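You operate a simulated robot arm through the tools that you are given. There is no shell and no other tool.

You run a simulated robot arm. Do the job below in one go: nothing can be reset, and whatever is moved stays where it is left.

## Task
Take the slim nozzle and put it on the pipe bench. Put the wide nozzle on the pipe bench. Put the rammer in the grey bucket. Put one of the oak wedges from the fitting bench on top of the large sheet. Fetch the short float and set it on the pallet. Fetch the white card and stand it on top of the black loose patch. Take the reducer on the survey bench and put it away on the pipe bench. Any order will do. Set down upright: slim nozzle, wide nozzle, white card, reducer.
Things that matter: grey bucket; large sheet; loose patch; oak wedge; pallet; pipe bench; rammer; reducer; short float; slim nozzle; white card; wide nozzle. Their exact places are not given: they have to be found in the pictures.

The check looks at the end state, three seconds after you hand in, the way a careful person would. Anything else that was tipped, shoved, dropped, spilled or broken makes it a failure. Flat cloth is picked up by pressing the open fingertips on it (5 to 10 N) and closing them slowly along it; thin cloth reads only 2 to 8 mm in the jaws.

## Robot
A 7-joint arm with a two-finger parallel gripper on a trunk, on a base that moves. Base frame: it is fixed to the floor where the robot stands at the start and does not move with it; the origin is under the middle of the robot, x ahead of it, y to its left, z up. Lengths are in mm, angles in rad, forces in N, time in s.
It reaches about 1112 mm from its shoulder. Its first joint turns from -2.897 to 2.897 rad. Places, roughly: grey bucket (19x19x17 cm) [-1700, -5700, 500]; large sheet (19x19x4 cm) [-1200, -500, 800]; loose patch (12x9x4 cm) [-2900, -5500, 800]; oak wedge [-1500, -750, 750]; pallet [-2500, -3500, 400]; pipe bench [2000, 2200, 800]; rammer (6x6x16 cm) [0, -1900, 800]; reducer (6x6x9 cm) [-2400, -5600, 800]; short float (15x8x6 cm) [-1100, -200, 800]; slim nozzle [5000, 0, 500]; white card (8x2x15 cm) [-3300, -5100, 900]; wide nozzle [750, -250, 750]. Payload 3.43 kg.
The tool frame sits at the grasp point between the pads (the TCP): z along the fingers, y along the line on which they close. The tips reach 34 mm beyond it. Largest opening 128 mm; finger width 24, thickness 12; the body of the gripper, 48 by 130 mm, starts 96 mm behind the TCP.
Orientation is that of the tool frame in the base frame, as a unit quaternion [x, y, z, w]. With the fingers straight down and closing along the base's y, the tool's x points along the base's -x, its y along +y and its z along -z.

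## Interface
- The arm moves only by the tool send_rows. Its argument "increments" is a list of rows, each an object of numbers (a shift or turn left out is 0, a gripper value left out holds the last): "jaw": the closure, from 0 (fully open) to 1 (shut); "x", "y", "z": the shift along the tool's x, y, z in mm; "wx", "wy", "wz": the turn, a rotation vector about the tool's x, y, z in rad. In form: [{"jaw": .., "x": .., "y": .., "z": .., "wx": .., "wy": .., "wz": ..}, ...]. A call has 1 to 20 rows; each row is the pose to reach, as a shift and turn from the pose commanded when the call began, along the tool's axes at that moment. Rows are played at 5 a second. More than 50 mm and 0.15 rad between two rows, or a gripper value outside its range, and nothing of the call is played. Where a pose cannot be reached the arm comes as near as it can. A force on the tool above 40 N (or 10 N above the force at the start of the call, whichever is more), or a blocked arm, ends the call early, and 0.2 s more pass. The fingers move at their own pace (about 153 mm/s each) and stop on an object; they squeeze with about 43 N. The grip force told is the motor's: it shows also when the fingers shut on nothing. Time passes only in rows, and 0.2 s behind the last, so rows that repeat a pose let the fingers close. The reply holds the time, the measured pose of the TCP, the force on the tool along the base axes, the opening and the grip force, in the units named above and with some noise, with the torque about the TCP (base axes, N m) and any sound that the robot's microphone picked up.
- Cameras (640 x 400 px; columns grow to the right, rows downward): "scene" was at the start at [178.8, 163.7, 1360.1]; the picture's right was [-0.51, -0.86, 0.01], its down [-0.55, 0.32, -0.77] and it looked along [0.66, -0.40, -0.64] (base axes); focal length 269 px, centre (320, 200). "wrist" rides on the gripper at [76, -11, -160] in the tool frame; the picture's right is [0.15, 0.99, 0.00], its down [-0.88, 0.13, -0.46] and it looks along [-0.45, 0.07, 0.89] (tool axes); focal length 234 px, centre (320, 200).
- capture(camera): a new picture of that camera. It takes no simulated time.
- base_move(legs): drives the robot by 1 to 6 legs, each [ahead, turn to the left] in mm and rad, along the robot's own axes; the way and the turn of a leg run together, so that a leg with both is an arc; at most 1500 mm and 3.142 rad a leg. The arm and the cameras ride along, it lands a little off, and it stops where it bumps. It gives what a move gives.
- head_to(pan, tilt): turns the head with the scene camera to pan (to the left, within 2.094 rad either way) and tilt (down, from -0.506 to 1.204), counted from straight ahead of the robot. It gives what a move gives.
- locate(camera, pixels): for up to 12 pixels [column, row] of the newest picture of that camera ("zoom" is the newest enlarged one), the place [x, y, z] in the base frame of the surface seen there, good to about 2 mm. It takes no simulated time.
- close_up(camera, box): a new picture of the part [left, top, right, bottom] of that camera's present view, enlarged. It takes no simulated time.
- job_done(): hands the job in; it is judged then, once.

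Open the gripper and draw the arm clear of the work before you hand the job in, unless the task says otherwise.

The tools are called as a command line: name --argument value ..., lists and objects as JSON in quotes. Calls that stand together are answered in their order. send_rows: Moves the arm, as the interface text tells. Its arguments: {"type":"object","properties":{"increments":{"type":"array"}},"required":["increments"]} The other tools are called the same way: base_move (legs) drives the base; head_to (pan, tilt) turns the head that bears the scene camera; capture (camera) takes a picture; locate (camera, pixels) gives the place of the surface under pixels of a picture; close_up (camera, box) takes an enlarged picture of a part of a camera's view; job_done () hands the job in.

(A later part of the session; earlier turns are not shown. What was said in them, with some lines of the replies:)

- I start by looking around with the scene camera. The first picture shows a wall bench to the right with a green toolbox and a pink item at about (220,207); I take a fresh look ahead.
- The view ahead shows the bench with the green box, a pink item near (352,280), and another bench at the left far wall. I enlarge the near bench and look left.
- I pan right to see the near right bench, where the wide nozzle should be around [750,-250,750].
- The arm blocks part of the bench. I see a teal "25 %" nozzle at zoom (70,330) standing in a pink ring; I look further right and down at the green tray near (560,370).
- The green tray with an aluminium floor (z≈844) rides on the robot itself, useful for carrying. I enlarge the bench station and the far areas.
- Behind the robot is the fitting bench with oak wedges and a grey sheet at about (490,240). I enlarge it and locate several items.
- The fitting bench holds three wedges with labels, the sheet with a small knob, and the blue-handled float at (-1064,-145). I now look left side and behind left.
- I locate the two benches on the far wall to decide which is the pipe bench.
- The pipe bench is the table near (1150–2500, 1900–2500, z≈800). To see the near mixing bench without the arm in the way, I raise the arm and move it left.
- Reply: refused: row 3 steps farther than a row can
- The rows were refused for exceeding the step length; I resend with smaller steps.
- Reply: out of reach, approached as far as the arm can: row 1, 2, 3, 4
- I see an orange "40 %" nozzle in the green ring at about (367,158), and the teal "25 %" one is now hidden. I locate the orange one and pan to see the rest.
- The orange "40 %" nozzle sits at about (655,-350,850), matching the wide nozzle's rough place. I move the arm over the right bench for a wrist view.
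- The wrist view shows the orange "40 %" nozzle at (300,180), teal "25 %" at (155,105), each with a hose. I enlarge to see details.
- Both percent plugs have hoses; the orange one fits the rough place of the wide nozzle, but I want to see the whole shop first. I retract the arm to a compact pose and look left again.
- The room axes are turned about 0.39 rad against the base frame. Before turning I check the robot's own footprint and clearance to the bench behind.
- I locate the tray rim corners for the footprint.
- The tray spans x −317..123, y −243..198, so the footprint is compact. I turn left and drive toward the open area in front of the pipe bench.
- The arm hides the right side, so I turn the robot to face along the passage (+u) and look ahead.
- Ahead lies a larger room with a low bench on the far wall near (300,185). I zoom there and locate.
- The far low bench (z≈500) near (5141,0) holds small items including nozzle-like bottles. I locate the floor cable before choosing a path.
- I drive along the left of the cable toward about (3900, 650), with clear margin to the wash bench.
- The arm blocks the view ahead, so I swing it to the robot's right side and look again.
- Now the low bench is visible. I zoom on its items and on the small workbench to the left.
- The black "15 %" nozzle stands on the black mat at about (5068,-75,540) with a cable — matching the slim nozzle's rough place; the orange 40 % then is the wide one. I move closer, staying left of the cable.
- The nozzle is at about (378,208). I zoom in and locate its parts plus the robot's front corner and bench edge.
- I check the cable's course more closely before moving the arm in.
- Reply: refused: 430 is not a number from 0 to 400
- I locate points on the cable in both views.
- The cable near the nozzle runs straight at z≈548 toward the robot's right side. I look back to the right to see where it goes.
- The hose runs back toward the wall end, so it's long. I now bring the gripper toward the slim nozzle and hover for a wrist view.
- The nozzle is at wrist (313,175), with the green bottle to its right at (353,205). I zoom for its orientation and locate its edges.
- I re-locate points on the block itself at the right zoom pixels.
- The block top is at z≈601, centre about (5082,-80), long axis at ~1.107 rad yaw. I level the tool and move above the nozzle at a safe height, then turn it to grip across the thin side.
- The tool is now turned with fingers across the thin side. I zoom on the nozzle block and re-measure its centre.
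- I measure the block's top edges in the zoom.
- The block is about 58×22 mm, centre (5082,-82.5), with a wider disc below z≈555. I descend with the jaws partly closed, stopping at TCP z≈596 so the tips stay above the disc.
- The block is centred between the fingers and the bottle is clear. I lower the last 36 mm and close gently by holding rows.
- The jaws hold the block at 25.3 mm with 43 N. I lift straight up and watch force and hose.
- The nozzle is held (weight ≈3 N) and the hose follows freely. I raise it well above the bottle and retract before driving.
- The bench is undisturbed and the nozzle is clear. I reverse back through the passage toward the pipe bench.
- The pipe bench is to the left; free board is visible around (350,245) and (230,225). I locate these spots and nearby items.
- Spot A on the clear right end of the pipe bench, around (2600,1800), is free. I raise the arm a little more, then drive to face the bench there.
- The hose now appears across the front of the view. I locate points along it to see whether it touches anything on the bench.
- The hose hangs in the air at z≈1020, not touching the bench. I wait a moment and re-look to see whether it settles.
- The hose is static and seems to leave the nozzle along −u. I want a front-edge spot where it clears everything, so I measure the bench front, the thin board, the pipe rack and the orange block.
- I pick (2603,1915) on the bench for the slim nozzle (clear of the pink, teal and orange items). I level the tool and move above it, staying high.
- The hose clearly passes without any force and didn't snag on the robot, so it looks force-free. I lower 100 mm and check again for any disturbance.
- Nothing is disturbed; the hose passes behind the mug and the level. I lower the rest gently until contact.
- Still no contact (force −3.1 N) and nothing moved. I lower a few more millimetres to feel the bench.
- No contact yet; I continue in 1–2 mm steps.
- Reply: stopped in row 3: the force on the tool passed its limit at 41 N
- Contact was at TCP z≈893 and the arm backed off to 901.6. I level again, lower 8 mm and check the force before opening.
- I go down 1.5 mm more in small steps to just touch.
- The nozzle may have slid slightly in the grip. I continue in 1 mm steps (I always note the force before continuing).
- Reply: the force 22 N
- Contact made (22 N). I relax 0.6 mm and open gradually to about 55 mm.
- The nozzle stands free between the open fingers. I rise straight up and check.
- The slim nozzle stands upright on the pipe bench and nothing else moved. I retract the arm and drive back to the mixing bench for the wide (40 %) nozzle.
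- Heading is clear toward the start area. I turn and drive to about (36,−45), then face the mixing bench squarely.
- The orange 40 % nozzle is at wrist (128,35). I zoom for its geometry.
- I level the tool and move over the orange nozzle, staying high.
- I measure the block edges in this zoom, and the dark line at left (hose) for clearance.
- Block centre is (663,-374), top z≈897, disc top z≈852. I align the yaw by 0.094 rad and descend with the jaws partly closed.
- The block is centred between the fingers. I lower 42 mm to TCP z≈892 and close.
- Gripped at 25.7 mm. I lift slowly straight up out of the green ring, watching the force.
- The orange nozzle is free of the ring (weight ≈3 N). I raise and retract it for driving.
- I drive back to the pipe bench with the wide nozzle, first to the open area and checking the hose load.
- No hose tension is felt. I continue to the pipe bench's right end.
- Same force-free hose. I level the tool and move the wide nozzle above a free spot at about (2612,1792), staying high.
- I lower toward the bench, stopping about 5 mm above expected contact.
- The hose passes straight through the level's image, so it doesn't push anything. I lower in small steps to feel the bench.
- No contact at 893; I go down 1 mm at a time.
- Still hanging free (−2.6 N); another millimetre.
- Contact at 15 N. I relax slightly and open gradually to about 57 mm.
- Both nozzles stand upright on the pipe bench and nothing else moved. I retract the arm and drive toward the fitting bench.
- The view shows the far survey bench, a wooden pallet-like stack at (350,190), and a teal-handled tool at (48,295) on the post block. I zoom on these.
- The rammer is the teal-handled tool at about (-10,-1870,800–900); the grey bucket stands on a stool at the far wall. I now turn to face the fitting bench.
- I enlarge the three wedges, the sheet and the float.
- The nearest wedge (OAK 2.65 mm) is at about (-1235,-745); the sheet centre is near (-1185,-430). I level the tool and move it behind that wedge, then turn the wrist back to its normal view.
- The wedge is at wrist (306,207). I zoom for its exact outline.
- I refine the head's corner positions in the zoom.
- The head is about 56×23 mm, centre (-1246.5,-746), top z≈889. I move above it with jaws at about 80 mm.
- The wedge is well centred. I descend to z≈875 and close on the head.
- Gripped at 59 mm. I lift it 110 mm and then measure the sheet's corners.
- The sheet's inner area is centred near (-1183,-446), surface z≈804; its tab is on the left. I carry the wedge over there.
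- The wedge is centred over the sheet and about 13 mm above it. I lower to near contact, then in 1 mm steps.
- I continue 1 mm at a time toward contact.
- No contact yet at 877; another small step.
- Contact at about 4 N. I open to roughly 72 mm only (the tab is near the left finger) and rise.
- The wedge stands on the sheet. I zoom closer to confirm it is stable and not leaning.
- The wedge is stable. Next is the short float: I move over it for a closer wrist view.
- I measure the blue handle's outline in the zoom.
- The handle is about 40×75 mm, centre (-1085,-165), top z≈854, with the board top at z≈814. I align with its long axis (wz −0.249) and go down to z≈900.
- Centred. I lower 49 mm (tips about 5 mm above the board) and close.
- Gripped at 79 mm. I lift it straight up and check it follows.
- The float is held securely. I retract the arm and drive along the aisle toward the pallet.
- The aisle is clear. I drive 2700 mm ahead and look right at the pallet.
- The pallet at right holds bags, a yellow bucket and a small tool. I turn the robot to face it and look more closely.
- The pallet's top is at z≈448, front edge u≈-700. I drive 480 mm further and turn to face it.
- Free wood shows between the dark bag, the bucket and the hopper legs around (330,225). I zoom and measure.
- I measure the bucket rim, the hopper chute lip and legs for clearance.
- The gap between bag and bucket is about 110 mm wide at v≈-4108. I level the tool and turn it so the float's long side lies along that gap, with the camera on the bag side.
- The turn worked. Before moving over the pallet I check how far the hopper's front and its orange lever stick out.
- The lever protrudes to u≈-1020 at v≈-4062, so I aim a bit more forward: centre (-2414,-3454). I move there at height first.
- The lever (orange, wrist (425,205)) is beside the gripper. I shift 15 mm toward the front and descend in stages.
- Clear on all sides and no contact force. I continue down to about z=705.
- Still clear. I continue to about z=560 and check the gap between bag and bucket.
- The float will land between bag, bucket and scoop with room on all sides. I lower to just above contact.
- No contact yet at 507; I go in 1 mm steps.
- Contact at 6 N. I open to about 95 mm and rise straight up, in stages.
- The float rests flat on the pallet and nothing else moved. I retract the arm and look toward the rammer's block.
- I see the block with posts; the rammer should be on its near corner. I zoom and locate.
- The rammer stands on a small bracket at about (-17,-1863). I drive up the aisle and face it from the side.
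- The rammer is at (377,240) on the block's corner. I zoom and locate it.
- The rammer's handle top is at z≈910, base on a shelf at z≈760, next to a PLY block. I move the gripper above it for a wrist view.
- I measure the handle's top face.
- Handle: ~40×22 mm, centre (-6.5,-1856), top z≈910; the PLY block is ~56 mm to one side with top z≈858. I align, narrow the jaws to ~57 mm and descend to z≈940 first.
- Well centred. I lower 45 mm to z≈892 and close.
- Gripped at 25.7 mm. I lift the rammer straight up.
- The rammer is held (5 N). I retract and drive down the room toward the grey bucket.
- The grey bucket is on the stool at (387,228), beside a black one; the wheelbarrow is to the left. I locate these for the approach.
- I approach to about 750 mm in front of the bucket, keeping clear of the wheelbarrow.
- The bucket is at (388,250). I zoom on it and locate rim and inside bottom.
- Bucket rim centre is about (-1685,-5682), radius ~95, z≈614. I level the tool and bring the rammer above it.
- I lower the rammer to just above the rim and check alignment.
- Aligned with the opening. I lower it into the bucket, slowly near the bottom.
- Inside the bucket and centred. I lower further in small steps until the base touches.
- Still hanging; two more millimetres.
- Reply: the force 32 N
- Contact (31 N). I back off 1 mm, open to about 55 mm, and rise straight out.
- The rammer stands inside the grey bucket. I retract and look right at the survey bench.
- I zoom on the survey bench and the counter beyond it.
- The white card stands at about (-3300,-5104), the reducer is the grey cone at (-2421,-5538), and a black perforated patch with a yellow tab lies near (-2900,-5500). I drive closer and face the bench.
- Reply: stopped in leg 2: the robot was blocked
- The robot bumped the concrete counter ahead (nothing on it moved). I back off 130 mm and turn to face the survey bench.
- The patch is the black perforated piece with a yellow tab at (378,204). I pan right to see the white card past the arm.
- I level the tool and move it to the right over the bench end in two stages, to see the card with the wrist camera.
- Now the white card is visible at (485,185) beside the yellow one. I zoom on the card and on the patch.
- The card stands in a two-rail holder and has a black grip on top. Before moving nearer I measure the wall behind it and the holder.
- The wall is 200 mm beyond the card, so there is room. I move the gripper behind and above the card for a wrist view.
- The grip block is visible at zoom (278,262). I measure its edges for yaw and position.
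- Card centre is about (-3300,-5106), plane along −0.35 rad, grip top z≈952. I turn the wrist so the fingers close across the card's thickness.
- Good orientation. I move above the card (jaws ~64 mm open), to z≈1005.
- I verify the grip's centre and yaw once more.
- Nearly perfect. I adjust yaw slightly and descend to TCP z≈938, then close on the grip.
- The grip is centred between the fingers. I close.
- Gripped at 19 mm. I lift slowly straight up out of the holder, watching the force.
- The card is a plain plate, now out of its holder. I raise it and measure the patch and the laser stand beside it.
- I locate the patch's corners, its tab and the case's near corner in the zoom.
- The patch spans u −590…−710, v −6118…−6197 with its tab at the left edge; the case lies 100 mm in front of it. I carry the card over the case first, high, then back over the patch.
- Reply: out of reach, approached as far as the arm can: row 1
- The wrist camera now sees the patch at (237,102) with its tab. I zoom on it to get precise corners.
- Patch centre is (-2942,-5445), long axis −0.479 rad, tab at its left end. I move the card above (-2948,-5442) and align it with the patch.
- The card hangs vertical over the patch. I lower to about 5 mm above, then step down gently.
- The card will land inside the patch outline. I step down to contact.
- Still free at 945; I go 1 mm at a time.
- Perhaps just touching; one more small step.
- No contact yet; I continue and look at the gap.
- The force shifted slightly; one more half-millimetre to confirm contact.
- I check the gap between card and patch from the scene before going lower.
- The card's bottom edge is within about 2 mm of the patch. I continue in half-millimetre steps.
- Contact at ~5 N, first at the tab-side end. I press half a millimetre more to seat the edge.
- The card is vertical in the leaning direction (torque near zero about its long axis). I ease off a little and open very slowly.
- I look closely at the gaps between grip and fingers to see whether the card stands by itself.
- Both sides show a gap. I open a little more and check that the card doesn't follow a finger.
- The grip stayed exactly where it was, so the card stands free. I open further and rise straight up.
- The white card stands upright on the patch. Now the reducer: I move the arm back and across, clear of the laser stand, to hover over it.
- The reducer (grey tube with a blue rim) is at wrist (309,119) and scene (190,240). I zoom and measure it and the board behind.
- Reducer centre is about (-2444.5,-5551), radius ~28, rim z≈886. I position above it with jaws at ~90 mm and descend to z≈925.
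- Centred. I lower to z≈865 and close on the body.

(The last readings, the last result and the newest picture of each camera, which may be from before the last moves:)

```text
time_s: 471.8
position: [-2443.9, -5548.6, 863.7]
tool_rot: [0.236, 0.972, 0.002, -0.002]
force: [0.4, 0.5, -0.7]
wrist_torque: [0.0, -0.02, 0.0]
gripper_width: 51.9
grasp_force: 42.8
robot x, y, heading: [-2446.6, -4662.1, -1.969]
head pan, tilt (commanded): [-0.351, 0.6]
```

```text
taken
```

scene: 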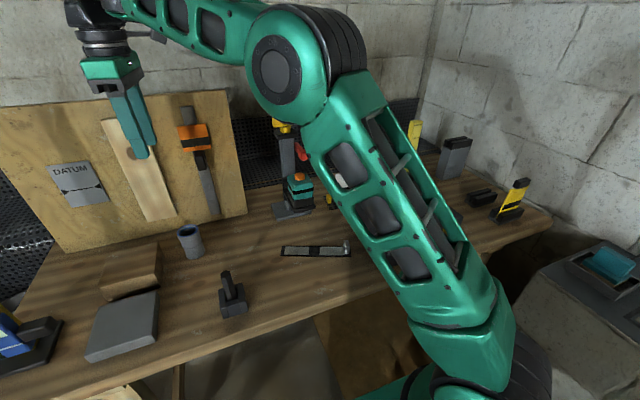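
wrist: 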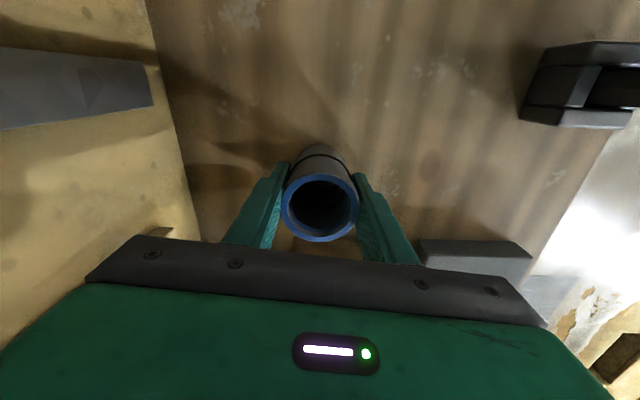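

Gripped at 51.9 mm on the body (rim centre projects right at the TCP). I lift it slowly.

send_rows --increments '[{"z": -10}, {"z": -30}, {"z": -70}, {"z": -110}, {"z": -150}, {"z": -190}, {"z": -230}, {"z": -260}, {"z": -260}]'

capture --camera "wrist"

capture --camera "scene"

```text
time_s: 473.8
position: [-2441.8, -5551.2, 1124.8]
tool_rot: [0.236, 0.972, 0.001, 0.0]
force: [0.8, -0.4, -0.6]
wrist_torque: [0.01, -0.02, 0.02]
gripper_width: 51.9
grasp_force: 43.2
robot x, y, heading: [-2450.9, -4665.6, -1.964]
head pan, tilt (commanded): [-0.351, 0.6]
```

```text
taken
```

wrist: 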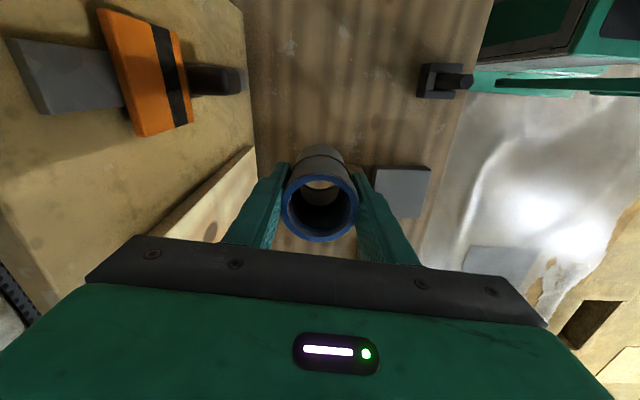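

```text
taken
```

scene: 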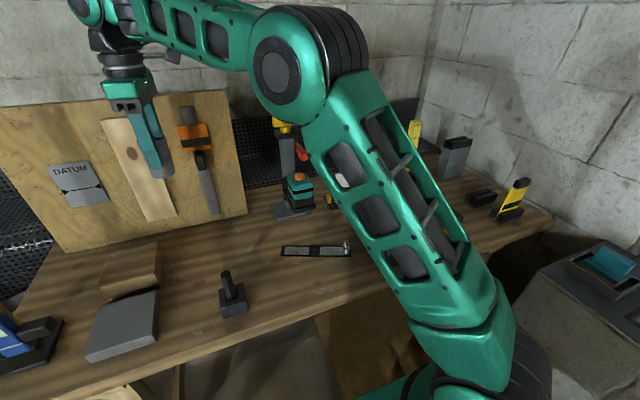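

The reducer is held. I retract straight back first, then toward the robot's centre.

send_rows --increments '[{"x": 4, "y": 45}, {"x": 7, "y": 90}, {"x": 11, "y": 135}, {"x": 15, "y": 180}, {"x": 18, "y": 225}, {"x": 22, "y": 270}, {"x": 26, "y": 315}, {"x": 30, "y": 360}, {"x": 70, "y": 380}, {"x": 115, "y": 380}, {"x": 160, "y": 377}, {"x": 205, "y": 373}, {"x": 250, "y": 368}, {"x": 290, "y": 363}, {"x": 320, "y": 359}, {"x": 320, "y": 359}]'

capture --camera "scene"

close_up --camera "scene" --box '[300, 130, 400, 220]'

```text
time_s: 477.2
position: [-2563.8, -5082.9, 1126.2]
tool_rot: [0.236, 0.972, 0.0, -0.002]
force: [-0.4, -0.4, -1.1]
wrist_torque: [0.04, 0.0, 0.02]
gripper_width: 52.2
grasp_force: 43.1
robot x, y, heading: [-2448.1, -4667.7, -1.967]
head pan, tilt (commanded): [-0.351, 0.6]
```

```text
taken
```

scene: 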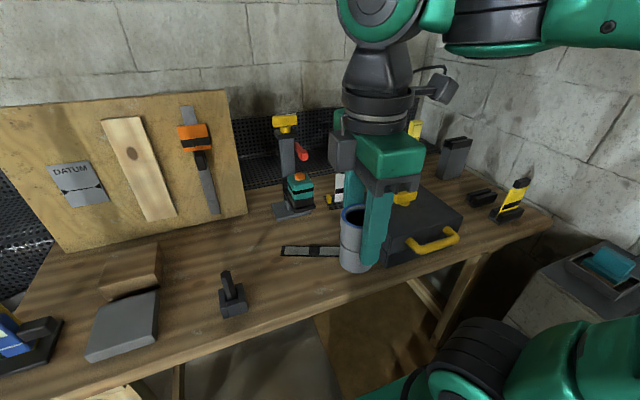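

```text
4.44 times, centred on (350, 175) of scene
```

zoom: 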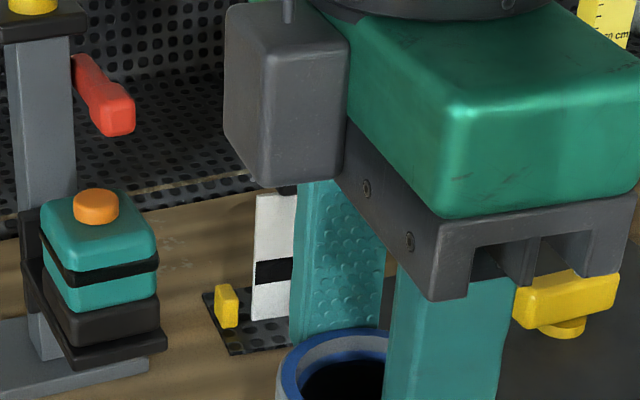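

The card still stands. I turn in place toward the aisle and begin the drive back to the pipe bench.

base_move --legs '[[0, 2.67], [1060, 0]]'

head_to --pan 0.2 --tilt 0.3

capture --camera "scene"

```text
time_s: 484.4
position: [-2159.6, -4373.6, 1136.9]
tool_rot: [0.878, -0.479, 0.007, -0.011]
force: [0.1, 1.6, -0.9]
wrist_torque: [-0.19, 0.05, 0.03]
gripper_width: 52.0
grasp_force: 43.1
robot x, y, heading: [-2430.1, -4684.3, 0.651]
head pan, tilt (commanded): [-0.351, 0.6]
stopped in leg 1: the robot was blocked; the commanded pose is now the measured one
```

```text
time_s: 485.4
position: [-2159.2, -4373.7, 1137.1]
tool_rot: [0.877, -0.48, 0.006, -0.012]
force: [-0.6, 0.1, -0.6]
wrist_torque: [0.0, -0.02, 0.0]
gripper_width: 52.1
grasp_force: 42.4
robot x, y, heading: [-2432.3, -4681.9, 0.651]
head pan, tilt (commanded): [0.201, 0.3]
```

```text
taken
```

scene: 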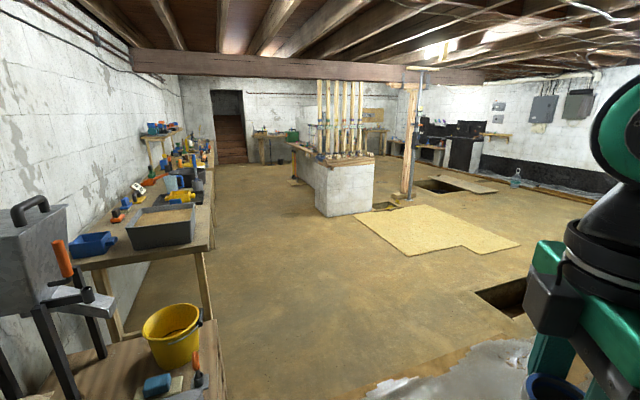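

The turn stopped 0.05 rad short, probably the rear corner at the counter. Forward is clear, so I drive ahead out of the corner.

base_move --legs '[[1060, 0]]'

head_to --pan 2.0 --tilt 0.4

capture --camera "scene"

```text
time_s: 490.8
position: [-1343.6, -3722.0, 1135.0]
tool_rot: [0.884, -0.467, 0.006, -0.012]
force: [-0.4, 0.5, -0.4]
wrist_torque: [0.01, 0.03, -0.01]
gripper_width: 51.9
grasp_force: 43.3
robot x, y, heading: [-1609.3, -4034.4, 0.678]
head pan, tilt (commanded): [0.201, 0.3]
```

```text
time_s: 492.6
position: [-1353.1, -3730.1, 1140.9]
tool_rot: [0.884, -0.467, 0.009, -0.018]
force: [0.8, 0.2, -0.4]
wrist_torque: [0.02, 0.03, -0.02]
gripper_width: 51.8
grasp_force: 43.5
robot x, y, heading: [-1609.6, -4040.0, 0.679]
head pan, tilt (commanded): [2.0, 0.4]
```

```text
taken
```

scene: 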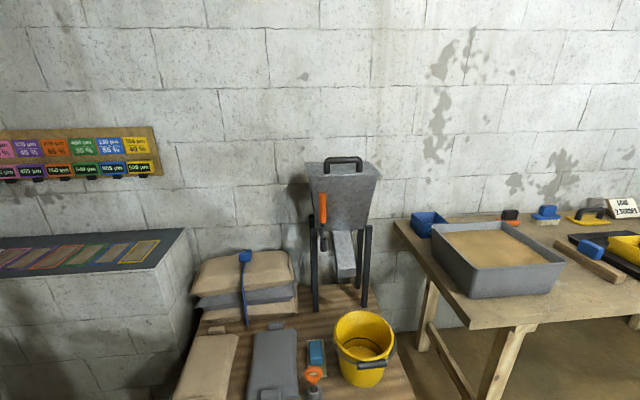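

The pallet and float are fine. I turn to face up the aisle and glance back at the survey bench on the way.

base_move --legs '[[0, 0.502]]'

head_to --pan 2.09 --tilt 0.3

capture --camera "scene"

close_up --camera "scene" --box '[0, 120, 160, 260]'

```text
time_s: 494.6
position: [-1532.1, -3644.7, 1139.9]
tool_rot: [0.972, -0.233, 0.004, -0.019]
force: [-0.2, -0.5, -0.6]
wrist_torque: [0.0, -0.01, -0.02]
gripper_width: 52.0
grasp_force: 42.9
robot x, y, heading: [-1605.1, -4040.3, 1.178]
head pan, tilt (commanded): [2.0, 0.4]
```

```text
time_s: 495.3
position: [-1536.6, -3659.7, 1145.4]
tool_rot: [0.972, -0.232, 0.005, -0.025]
force: [1.0, -0.6, -1.0]
wrist_torque: [0.0, 0.01, -0.01]
gripper_width: 51.8
grasp_force: 42.5
robot x, y, heading: [-1602.1, -4035.4, 1.18]
head pan, tilt (commanded): [2.089, 0.3]
```

```text
taken
```

scene: 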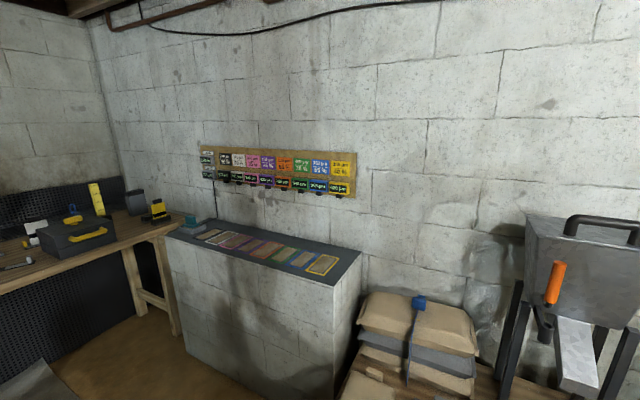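

```text
2.86 times, centred on (80, 190) of scene
```

zoom: 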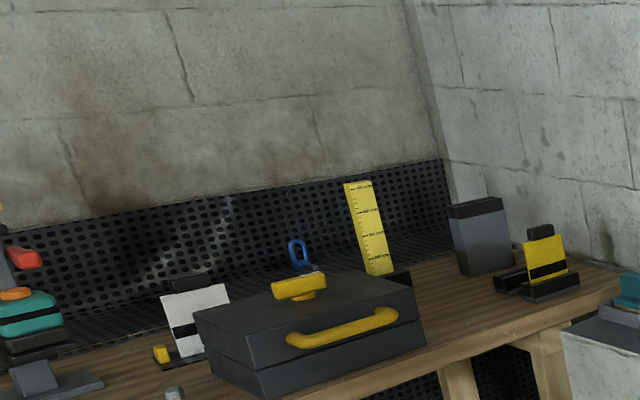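

The card still stands on the patch. I drive up the aisle toward the pipe bench.

base_move --legs '[[1450, 0], [1450, 0]]'

head_to --pan 0.0 --tilt 0.3

capture --camera "scene"

```text
time_s: 509.3
position: [-436.5, -1020.4, 1144.8]
tool_rot: [0.972, -0.234, 0.005, -0.025]
force: [0.3, 0.3, -1.1]
wrist_torque: [0.04, 0.01, 0.01]
gripper_width: 51.8
grasp_force: 43.1
robot x, y, heading: [-506.6, -1397.8, 1.173]
head pan, tilt (commanded): [2.089, 0.3]
```

```text
time_s: 511.3
position: [-442.2, -1033.8, 1149.4]
tool_rot: [0.971, -0.235, 0.005, -0.032]
force: [-0.3, -0.4, -1.0]
wrist_torque: [0.0, -0.02, 0.01]
gripper_width: 52.0
grasp_force: 43.1
robot x, y, heading: [-511.1, -1400.0, 1.172]
head pan, tilt (commanded): [0.0, 0.3]
```

```text
taken
```

scene: 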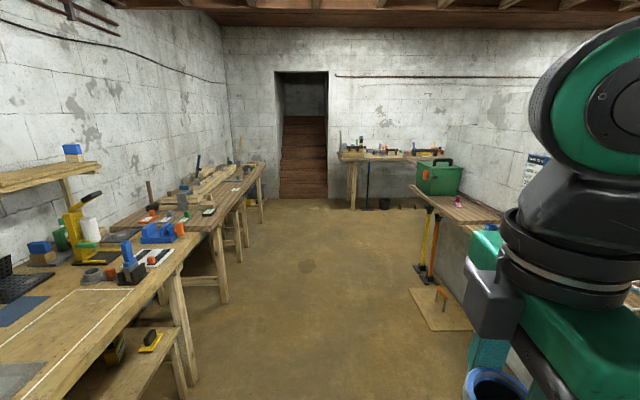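

The aisle ahead is clear. I continue to the area in front of the pipe bench.

base_move --legs '[[1450, 0], [1430, 0], [0, -1.28]]'

capture --camera "scene"

```text
time_s: 529.0
position: [915.5, 1326.0, 1149.0]
tool_rot: [-0.653, 0.756, -0.023, 0.024]
force: [-0.3, 0.1, -1.0]
wrist_torque: [0.03, 0.01, -0.02]
gripper_width: 51.6
grasp_force: 42.9
robot x, y, heading: [546.1, 1278.1, -0.071]
head pan, tilt (commanded): [0.0, 0.3]
```

```text
taken
```

scene: 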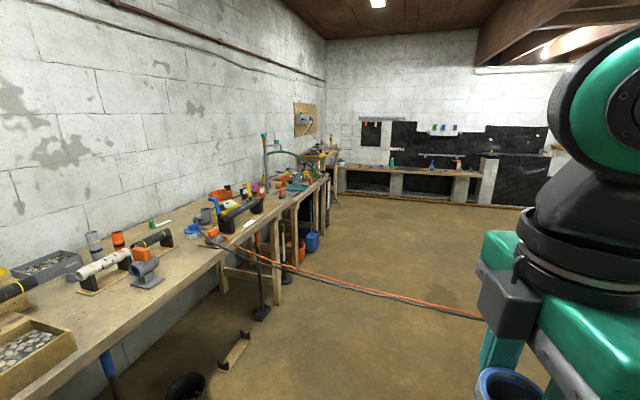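

I zoom on the pipe bench to choose a free spot for the reducer.

close_up --camera "scene" --box '[60, 160, 300, 310]'

locate --camera "scene" --pixels '[[180, 262], [195, 255], [170, 225], [185, 240], [210, 240], [150, 275], [165, 235], [130, 250], [230, 245], [200, 265], [60, 300], [175, 250]]'

```text
2.67 times, centred on (180, 235) of scene
```

zoom: 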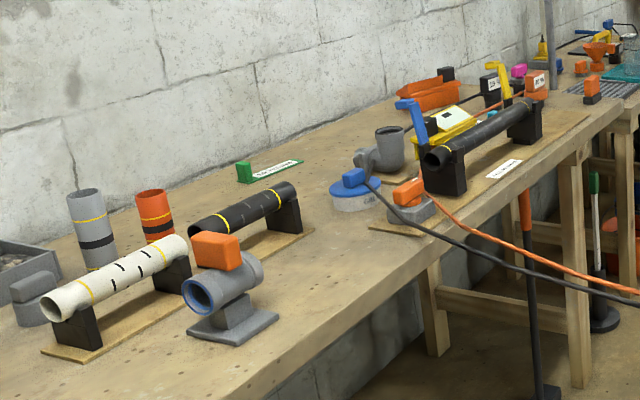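

```text
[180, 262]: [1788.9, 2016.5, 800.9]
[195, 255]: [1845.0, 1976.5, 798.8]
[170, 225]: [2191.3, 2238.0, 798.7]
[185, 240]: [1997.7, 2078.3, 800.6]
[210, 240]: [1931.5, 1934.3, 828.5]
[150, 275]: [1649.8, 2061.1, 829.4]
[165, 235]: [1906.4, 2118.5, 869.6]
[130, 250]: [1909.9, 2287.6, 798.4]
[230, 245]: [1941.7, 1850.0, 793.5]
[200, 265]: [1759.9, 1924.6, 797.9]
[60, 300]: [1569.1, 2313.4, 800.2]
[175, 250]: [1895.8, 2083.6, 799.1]
```

A free spot near (1820,2015) on the bench front looks good. I locate its neighbours and the things on the floor in front.

locate --camera "scene" --pixels '[[235, 352], [246, 335], [225, 367], [185, 380], [262, 312], [164, 279], [157, 287], [178, 245], [193, 234], [207, 248], [110, 370]]'

```text
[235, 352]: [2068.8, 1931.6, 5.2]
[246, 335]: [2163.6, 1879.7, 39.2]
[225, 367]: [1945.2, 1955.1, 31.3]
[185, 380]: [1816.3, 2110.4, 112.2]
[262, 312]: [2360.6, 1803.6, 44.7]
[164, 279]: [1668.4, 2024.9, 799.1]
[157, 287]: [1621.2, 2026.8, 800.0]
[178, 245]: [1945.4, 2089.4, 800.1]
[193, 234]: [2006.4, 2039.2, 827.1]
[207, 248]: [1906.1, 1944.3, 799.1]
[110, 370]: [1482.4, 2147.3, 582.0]
```

Everything on the floor is under the bench. I drive to face the spot at about (1800,2012).

base_move --legs '[[0, 0.14], [1030, 0], [0, 1.11]]'

head_to --pan 0.1 --tilt 0.75

capture --camera "scene"

capture --camera "wrist"

```text
time_s: 538.0
position: [1623.4, 1708.5, 1153.9]
tool_rot: [0.971, -0.234, 0.007, -0.038]
force: [-1.0, -0.1, -1.2]
wrist_torque: [0.0, 0.04, 0.01]
gripper_width: 51.6
grasp_force: 43.2
robot x, y, heading: [1560.3, 1354.3, 1.172]
head pan, tilt (commanded): [0.0, 0.3]
```

```text
time_s: 538.9
position: [1619.6, 1695.3, 1157.3]
tool_rot: [0.971, -0.235, 0.007, -0.044]
force: [-0.5, -0.3, -0.3]
wrist_torque: [0.03, 0.0, -0.01]
gripper_width: 51.5
grasp_force: 43.6
robot x, y, heading: [1564.2, 1351.5, 1.17]
head pan, tilt (commanded): [0.099, 0.75]
```

```text
taken
```

scene: 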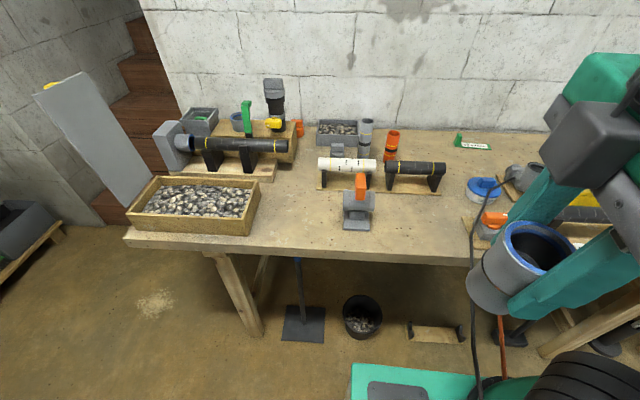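

```text
taken
```

wrist: 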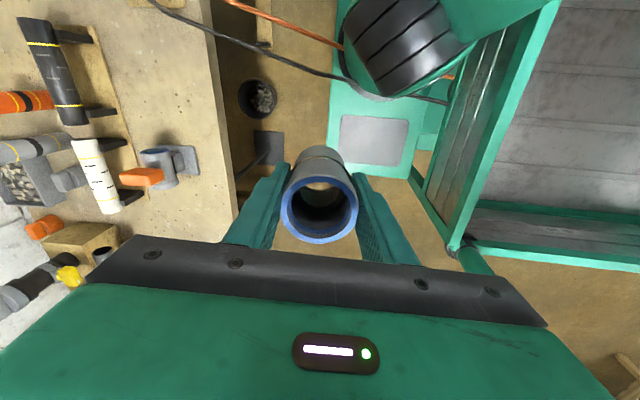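

The gap between the T-valve (357,215) and the orange block (487,225) is free. I level the tool and bring the reducer over (1800,2012).

send_rows --increments '[{"x": 2, "y": -40, "z": 3, "wx": -0.02}, {"x": 3, "y": -80, "z": 7, "wx": -0.04}, {"x": 5, "y": -120, "z": 10, "wx": -0.06}, {"x": 7, "y": -160, "z": 14, "wx": -0.08, "wy": 0.004}, {"x": 8, "y": -200, "z": 17, "wx": -0.0887, "wy": 0.007}, {"x": 10, "y": -240, "z": 21, "wx": -0.0887, "wy": 0.007}, {"x": 12, "y": -280, "z": 25, "wx": -0.0887, "wy": 0.007}, {"x": 13, "y": -320, "z": 29, "wx": -0.0887, "wy": 0.007}, {"x": 15, "y": -362, "z": 32, "wx": -0.0887, "wy": 0.007}, {"x": 15, "y": -362, "z": 32, "wx": -0.0887, "wy": 0.007}]'

capture --camera "wrist"

capture --camera "scene"

```text
time_s: 541.1
position: [1801.7, 2012.1, 1158.4]
tool_rot: [0.972, -0.235, 0.002, -0.001]
force: [-0.6, -0.4, -1.0]
wrist_torque: [0.02, 0.01, 0.01]
gripper_width: 51.4
grasp_force: 43.4
robot x, y, heading: [1557.3, 1355.1, 1.174]
head pan, tilt (commanded): [0.099, 0.75]
```

```text
taken
```

wrist: 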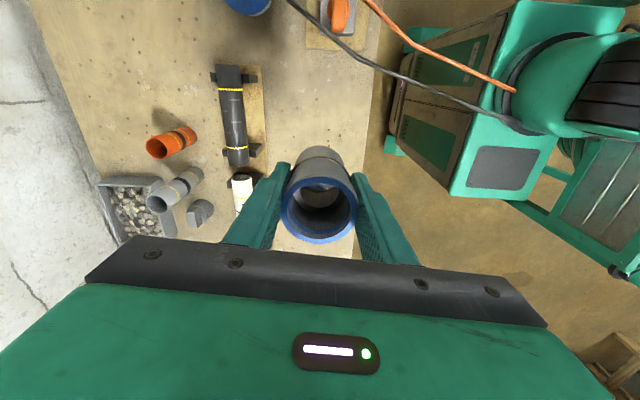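

```text
taken
```

scene: 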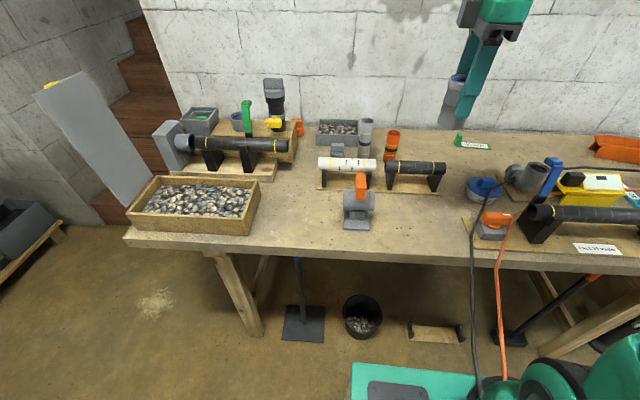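

I confirm the spot directly below is bare wood.

locate --camera "scene" --pixels '[[420, 225], [430, 230], [440, 215], [400, 230], [440, 200], [415, 215], [375, 225], [470, 235]]'

close_up --camera "scene" --box '[330, 140, 540, 270]'

```text
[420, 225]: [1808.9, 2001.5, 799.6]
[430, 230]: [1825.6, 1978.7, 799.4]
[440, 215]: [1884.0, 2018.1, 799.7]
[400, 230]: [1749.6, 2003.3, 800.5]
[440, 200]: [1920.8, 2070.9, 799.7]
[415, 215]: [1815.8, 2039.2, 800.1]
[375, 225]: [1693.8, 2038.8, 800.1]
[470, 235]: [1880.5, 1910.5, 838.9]
```

```text
3.05 times, centred on (435, 205) of scene
```

zoom: 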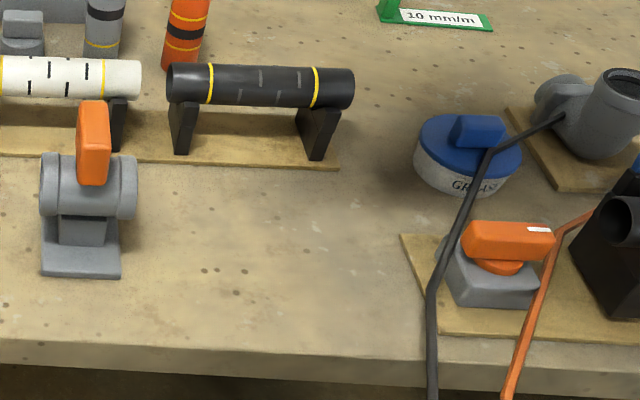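

The spot is clear. I lower the reducer to a few millimetres above the bench.

send_rows --increments '[{"z": 45}, {"z": 90}, {"z": 135}, {"z": 180}, {"z": 220}, {"z": 255}, {"z": 280}, {"z": 284}, {"z": 284}]'

close_up --camera "scene" --box '[330, 140, 540, 270]'

```text
time_s: 543.1
position: [1799.1, 2010.6, 874.0]
tool_rot: [0.972, -0.234, 0.001, 0.0]
force: [-0.1, -0.3, -0.8]
wrist_torque: [-0.02, 0.01, 0.0]
gripper_width: 51.6
grasp_force: 42.8
robot x, y, heading: [1560.5, 1351.4, 1.176]
head pan, tilt (commanded): [0.099, 0.75]
```

```text
3.05 times, centred on (435, 205) of scene
```

zoom: 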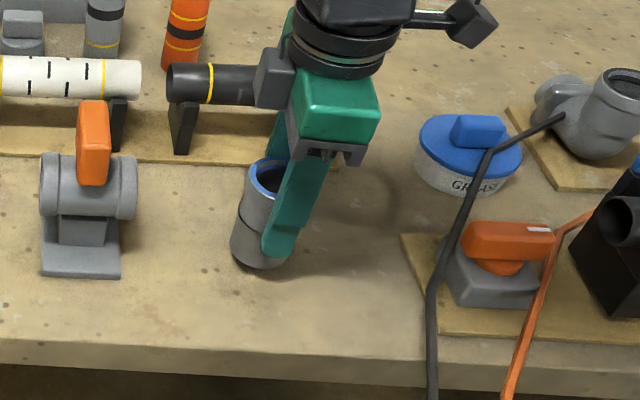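

Good position. I lower in small steps to contact.

send_rows --increments '[{"z": 3}, {"z": 5}, {"z": 5}]'

send_rows --increments '[{"z": 1}, {"z": 2}, {"z": 2}]'

```text
time_s: 543.9
position: [1799.2, 2011.0, 869.0]
tool_rot: [0.972, -0.236, 0.001, 0.0]
force: [-0.7, 0.1, -0.3]
wrist_torque: [0.01, 0.01, -0.02]
gripper_width: 51.5
grasp_force: 43.2
robot x, y, heading: [1564.5, 1351.3, 1.177]
head pan, tilt (commanded): [0.099, 0.75]
```

```text
time_s: 544.7
position: [1798.7, 2010.8, 866.8]
tool_rot: [0.972, -0.235, 0.001, -0.002]
force: [-0.8, 0.2, -1.0]
wrist_torque: [-0.01, -0.03, 0.04]
gripper_width: 51.5
grasp_force: 43.0
robot x, y, heading: [1563.2, 1354.4, 1.174]
head pan, tilt (commanded): [0.099, 0.75]
```

send_rows --increments '[{"z": 1}, {"z": 1}]'

send_rows --increments '[{"z": 1}, {"z": 1}]'

```text
time_s: 545.3
position: [1797.2, 2011.6, 866.8]
tool_rot: [0.972, -0.235, 0.001, -0.001]
force: [0.2, -0.2, -1.6]
wrist_torque: [0.02, 0.01, 0.0]
gripper_width: 51.8
grasp_force: 42.6
robot x, y, heading: [1561.9, 1349.7, 1.179]
head pan, tilt (commanded): [0.099, 0.75]
```

```text
time_s: 545.9
position: [1798.6, 2010.1, 863.9]
tool_rot: [0.972, -0.235, 0.001, 0.0]
force: [0.9, 0.6, -0.9]
wrist_torque: [0.01, -0.05, 0.0]
gripper_width: 51.4
grasp_force: 42.9
robot x, y, heading: [1563.9, 1352.6, 1.176]
head pan, tilt (commanded): [0.099, 0.75]
```

No contact yet; I go on by about 0.8 mm.

send_rows --increments '[{"z": 0.8}, {"z": 0.8}]'

```text
time_s: 546.5
position: [1799.0, 2011.3, 863.2]
tool_rot: [0.972, -0.235, 0.001, -0.001]
force: [0.5, -0.4, 2.7]
wrist_torque: [-0.15, 0.01, 0.03]
gripper_width: 51.3
grasp_force: 43.0
robot x, y, heading: [1563.7, 1351.6, 1.172]
head pan, tilt (commanded): [0.099, 0.75]
```

Contact. I open gradually to about 78 mm and then rise straight up.

send_rows --increments '[{"jaw": 0.58}, {"jaw": 0.56}, {"jaw": 0.52}, {"jaw": 0.46}, {"jaw": 0.39}, {"jaw": 0.39}]'

send_rows --increments '[{"z": -15}, {"z": -40}, {"z": -80}, {"z": -125}, {"z": -170}, {"z": -215}, {"z": -250}, {"z": -250}]'

capture --camera "wrist"

close_up --camera "scene" --box '[330, 140, 540, 270]'

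```text
time_s: 547.9
position: [1798.9, 2011.3, 864.3]
tool_rot: [0.972, -0.235, 0.001, -0.001]
force: [-0.3, 0.0, -1.0]
wrist_torque: [-0.01, 0.0, 0.02]
gripper_width: 78.1
grasp_force: 0.1
robot x, y, heading: [1560.4, 1353.7, 1.177]
head pan, tilt (commanded): [0.099, 0.75]
```

```text
time_s: 549.7
position: [1800.2, 2012.4, 1114.6]
tool_rot: [0.972, -0.235, 0.001, 0.0]
force: [0.3, 0.1, 0.0]
wrist_torque: [-0.03, -0.01, 0.0]
gripper_width: 78.0
grasp_force: 0.0
robot x, y, heading: [1561.8, 1356.3, 1.176]
head pan, tilt (commanded): [0.099, 0.75]
```

```text
taken
```

wrist: 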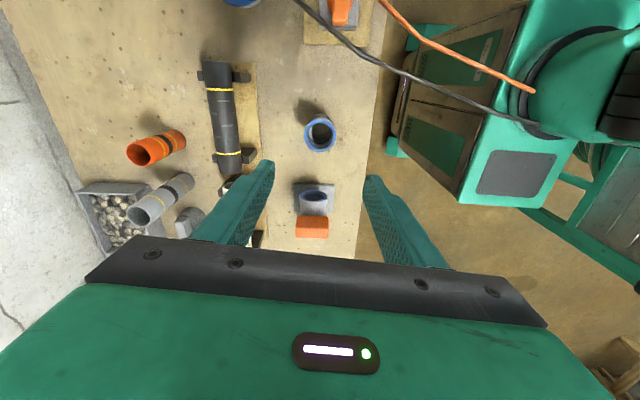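

```text
3.05 times, centred on (435, 205) of scene
```

zoom: 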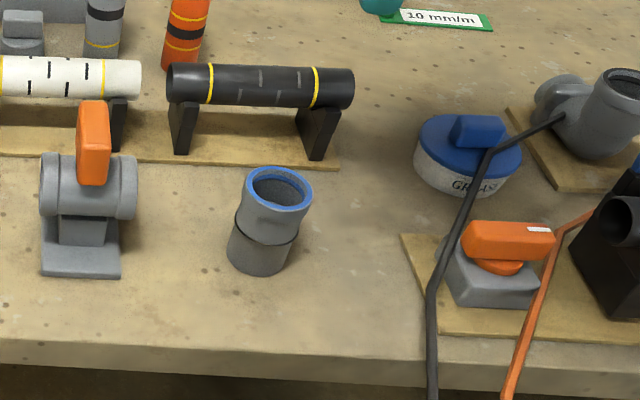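

The reducer stands upright on the pipe bench. I retract the arm and check the two nozzles again.

send_rows --increments '[{"y": 45}, {"y": 90}, {"y": 135}, {"y": 180}, {"y": 225}, {"y": 265}, {"y": 300, "jaw": 0}, {"y": 300}]'

head_to --pan -0.6 --tilt 0.5

capture --camera "scene"

```text
time_s: 551.5
position: [1661.2, 1742.3, 1112.0]
tool_rot: [0.972, -0.235, 0.001, -0.001]
force: [0.9, -0.8, 0.2]
wrist_torque: [-0.01, -0.01, 0.01]
gripper_width: 127.8
grasp_force: 0.1
robot x, y, heading: [1563.1, 1350.7, 1.173]
head pan, tilt (commanded): [0.099, 0.75]
```

```text
time_s: 552.6
position: [1661.7, 1742.9, 1112.9]
tool_rot: [0.972, -0.236, 0.001, -0.001]
force: [-0.6, 0.0, -0.2]
wrist_torque: [0.01, -0.05, -0.01]
gripper_width: 127.9
grasp_force: 0.0
robot x, y, heading: [1561.5, 1351.1, 1.173]
head pan, tilt (commanded): [-0.6, 0.499]
```

```text
taken
```

scene: 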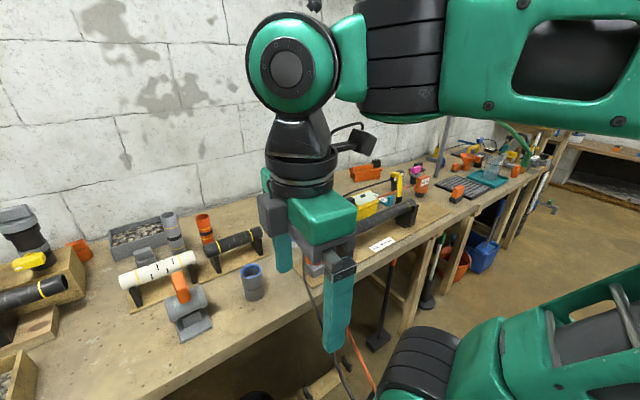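

close_up --camera "scene" --box '[330, 140, 480, 260]'

close_up --camera "scene" --box '[100, 190, 320, 340]'

```text
3.33 times, centred on (405, 200) of scene
```

zoom: 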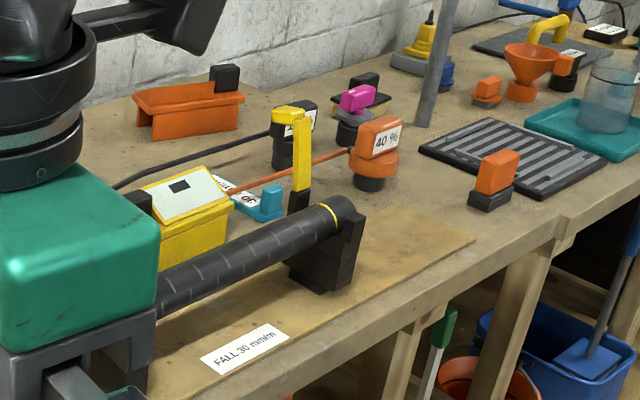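

```text
2.67 times, centred on (210, 265) of scene
```

zoom: 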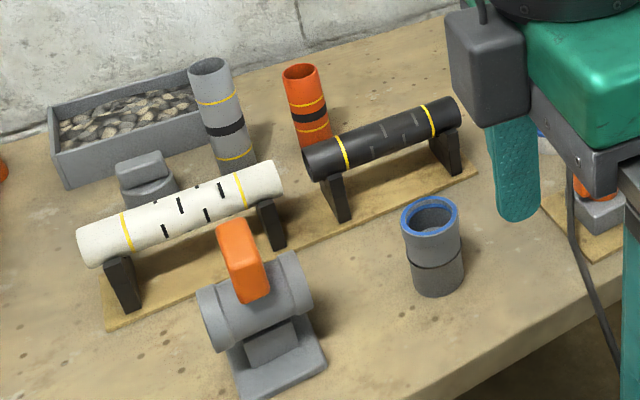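

Both nozzles and the reducer stand upright on the pipe bench, gripper open and empty. I back off slightly so the arm is well clear before handing in.

base_move --legs '[[-200, 0]]'

capture --camera "scene"

```text
time_s: 554.2
position: [1584.0, 1558.5, 1112.3]
tool_rot: [0.972, -0.235, 0.001, -0.001]
force: [-0.1, -0.5, -0.4]
wrist_torque: [0.01, 0.01, -0.04]
gripper_width: 128.0
grasp_force: 0.0
robot x, y, heading: [1486.9, 1168.8, 1.177]
head pan, tilt (commanded): [-0.6, 0.499]
```

```text
taken
```

scene: 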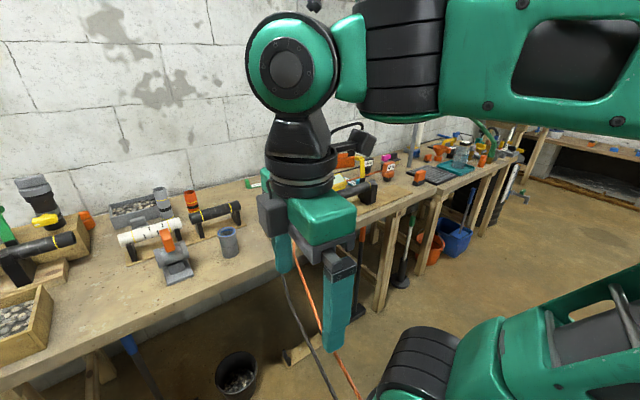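

All seven placements are done, the gripper is open and the arm is clear of the benches. I hand the job in.

job_done

```text
The job is handed in.
```

All seven placements are done and the job is handed in. The result of the check isn't known to me. The gripper was open and the arm clear when I handed in.

| Item | Where it is now |
|---|---|
| Slim nozzle | Upright on the pipe bench |
| Wide nozzle | Upright on the pipe bench |
| Reducer | Upright on the pipe bench |
| Rammer | Standing inside the grey bucket |
| Oak wedge (the 2.65 mm one) | Standing on the large sheet |
| Short float | Flat on the pallet, between the dark bag and the yellow bucket |
| White card | Standing free on its bottom edge on the black loose patch |

- **Which nozzles:** nothing in the shop was labelled slim or wide. I took the black 15 % nozzle as slim and the orange 40 % one as wide, because each stood at the rough place given. Both nozzles are still attached to their hoses, which now run across the pipe bench; no pull showed on the gripper.
- **Bumps:** the robot was stopped twice near the survey bench, once against the concrete counter and once while turning, probably its rear corner on the same counter. I saw nothing moved in the pictures afterwards.
- **Last looks:** I saw the pipe bench items and the arm just before handing in. I last saw the card, the float and the survey bench about a minute earlier, and they were in order. I last saw the rammer shortly after placing it. I last saw the wedge about four and a half minutes before handing in.
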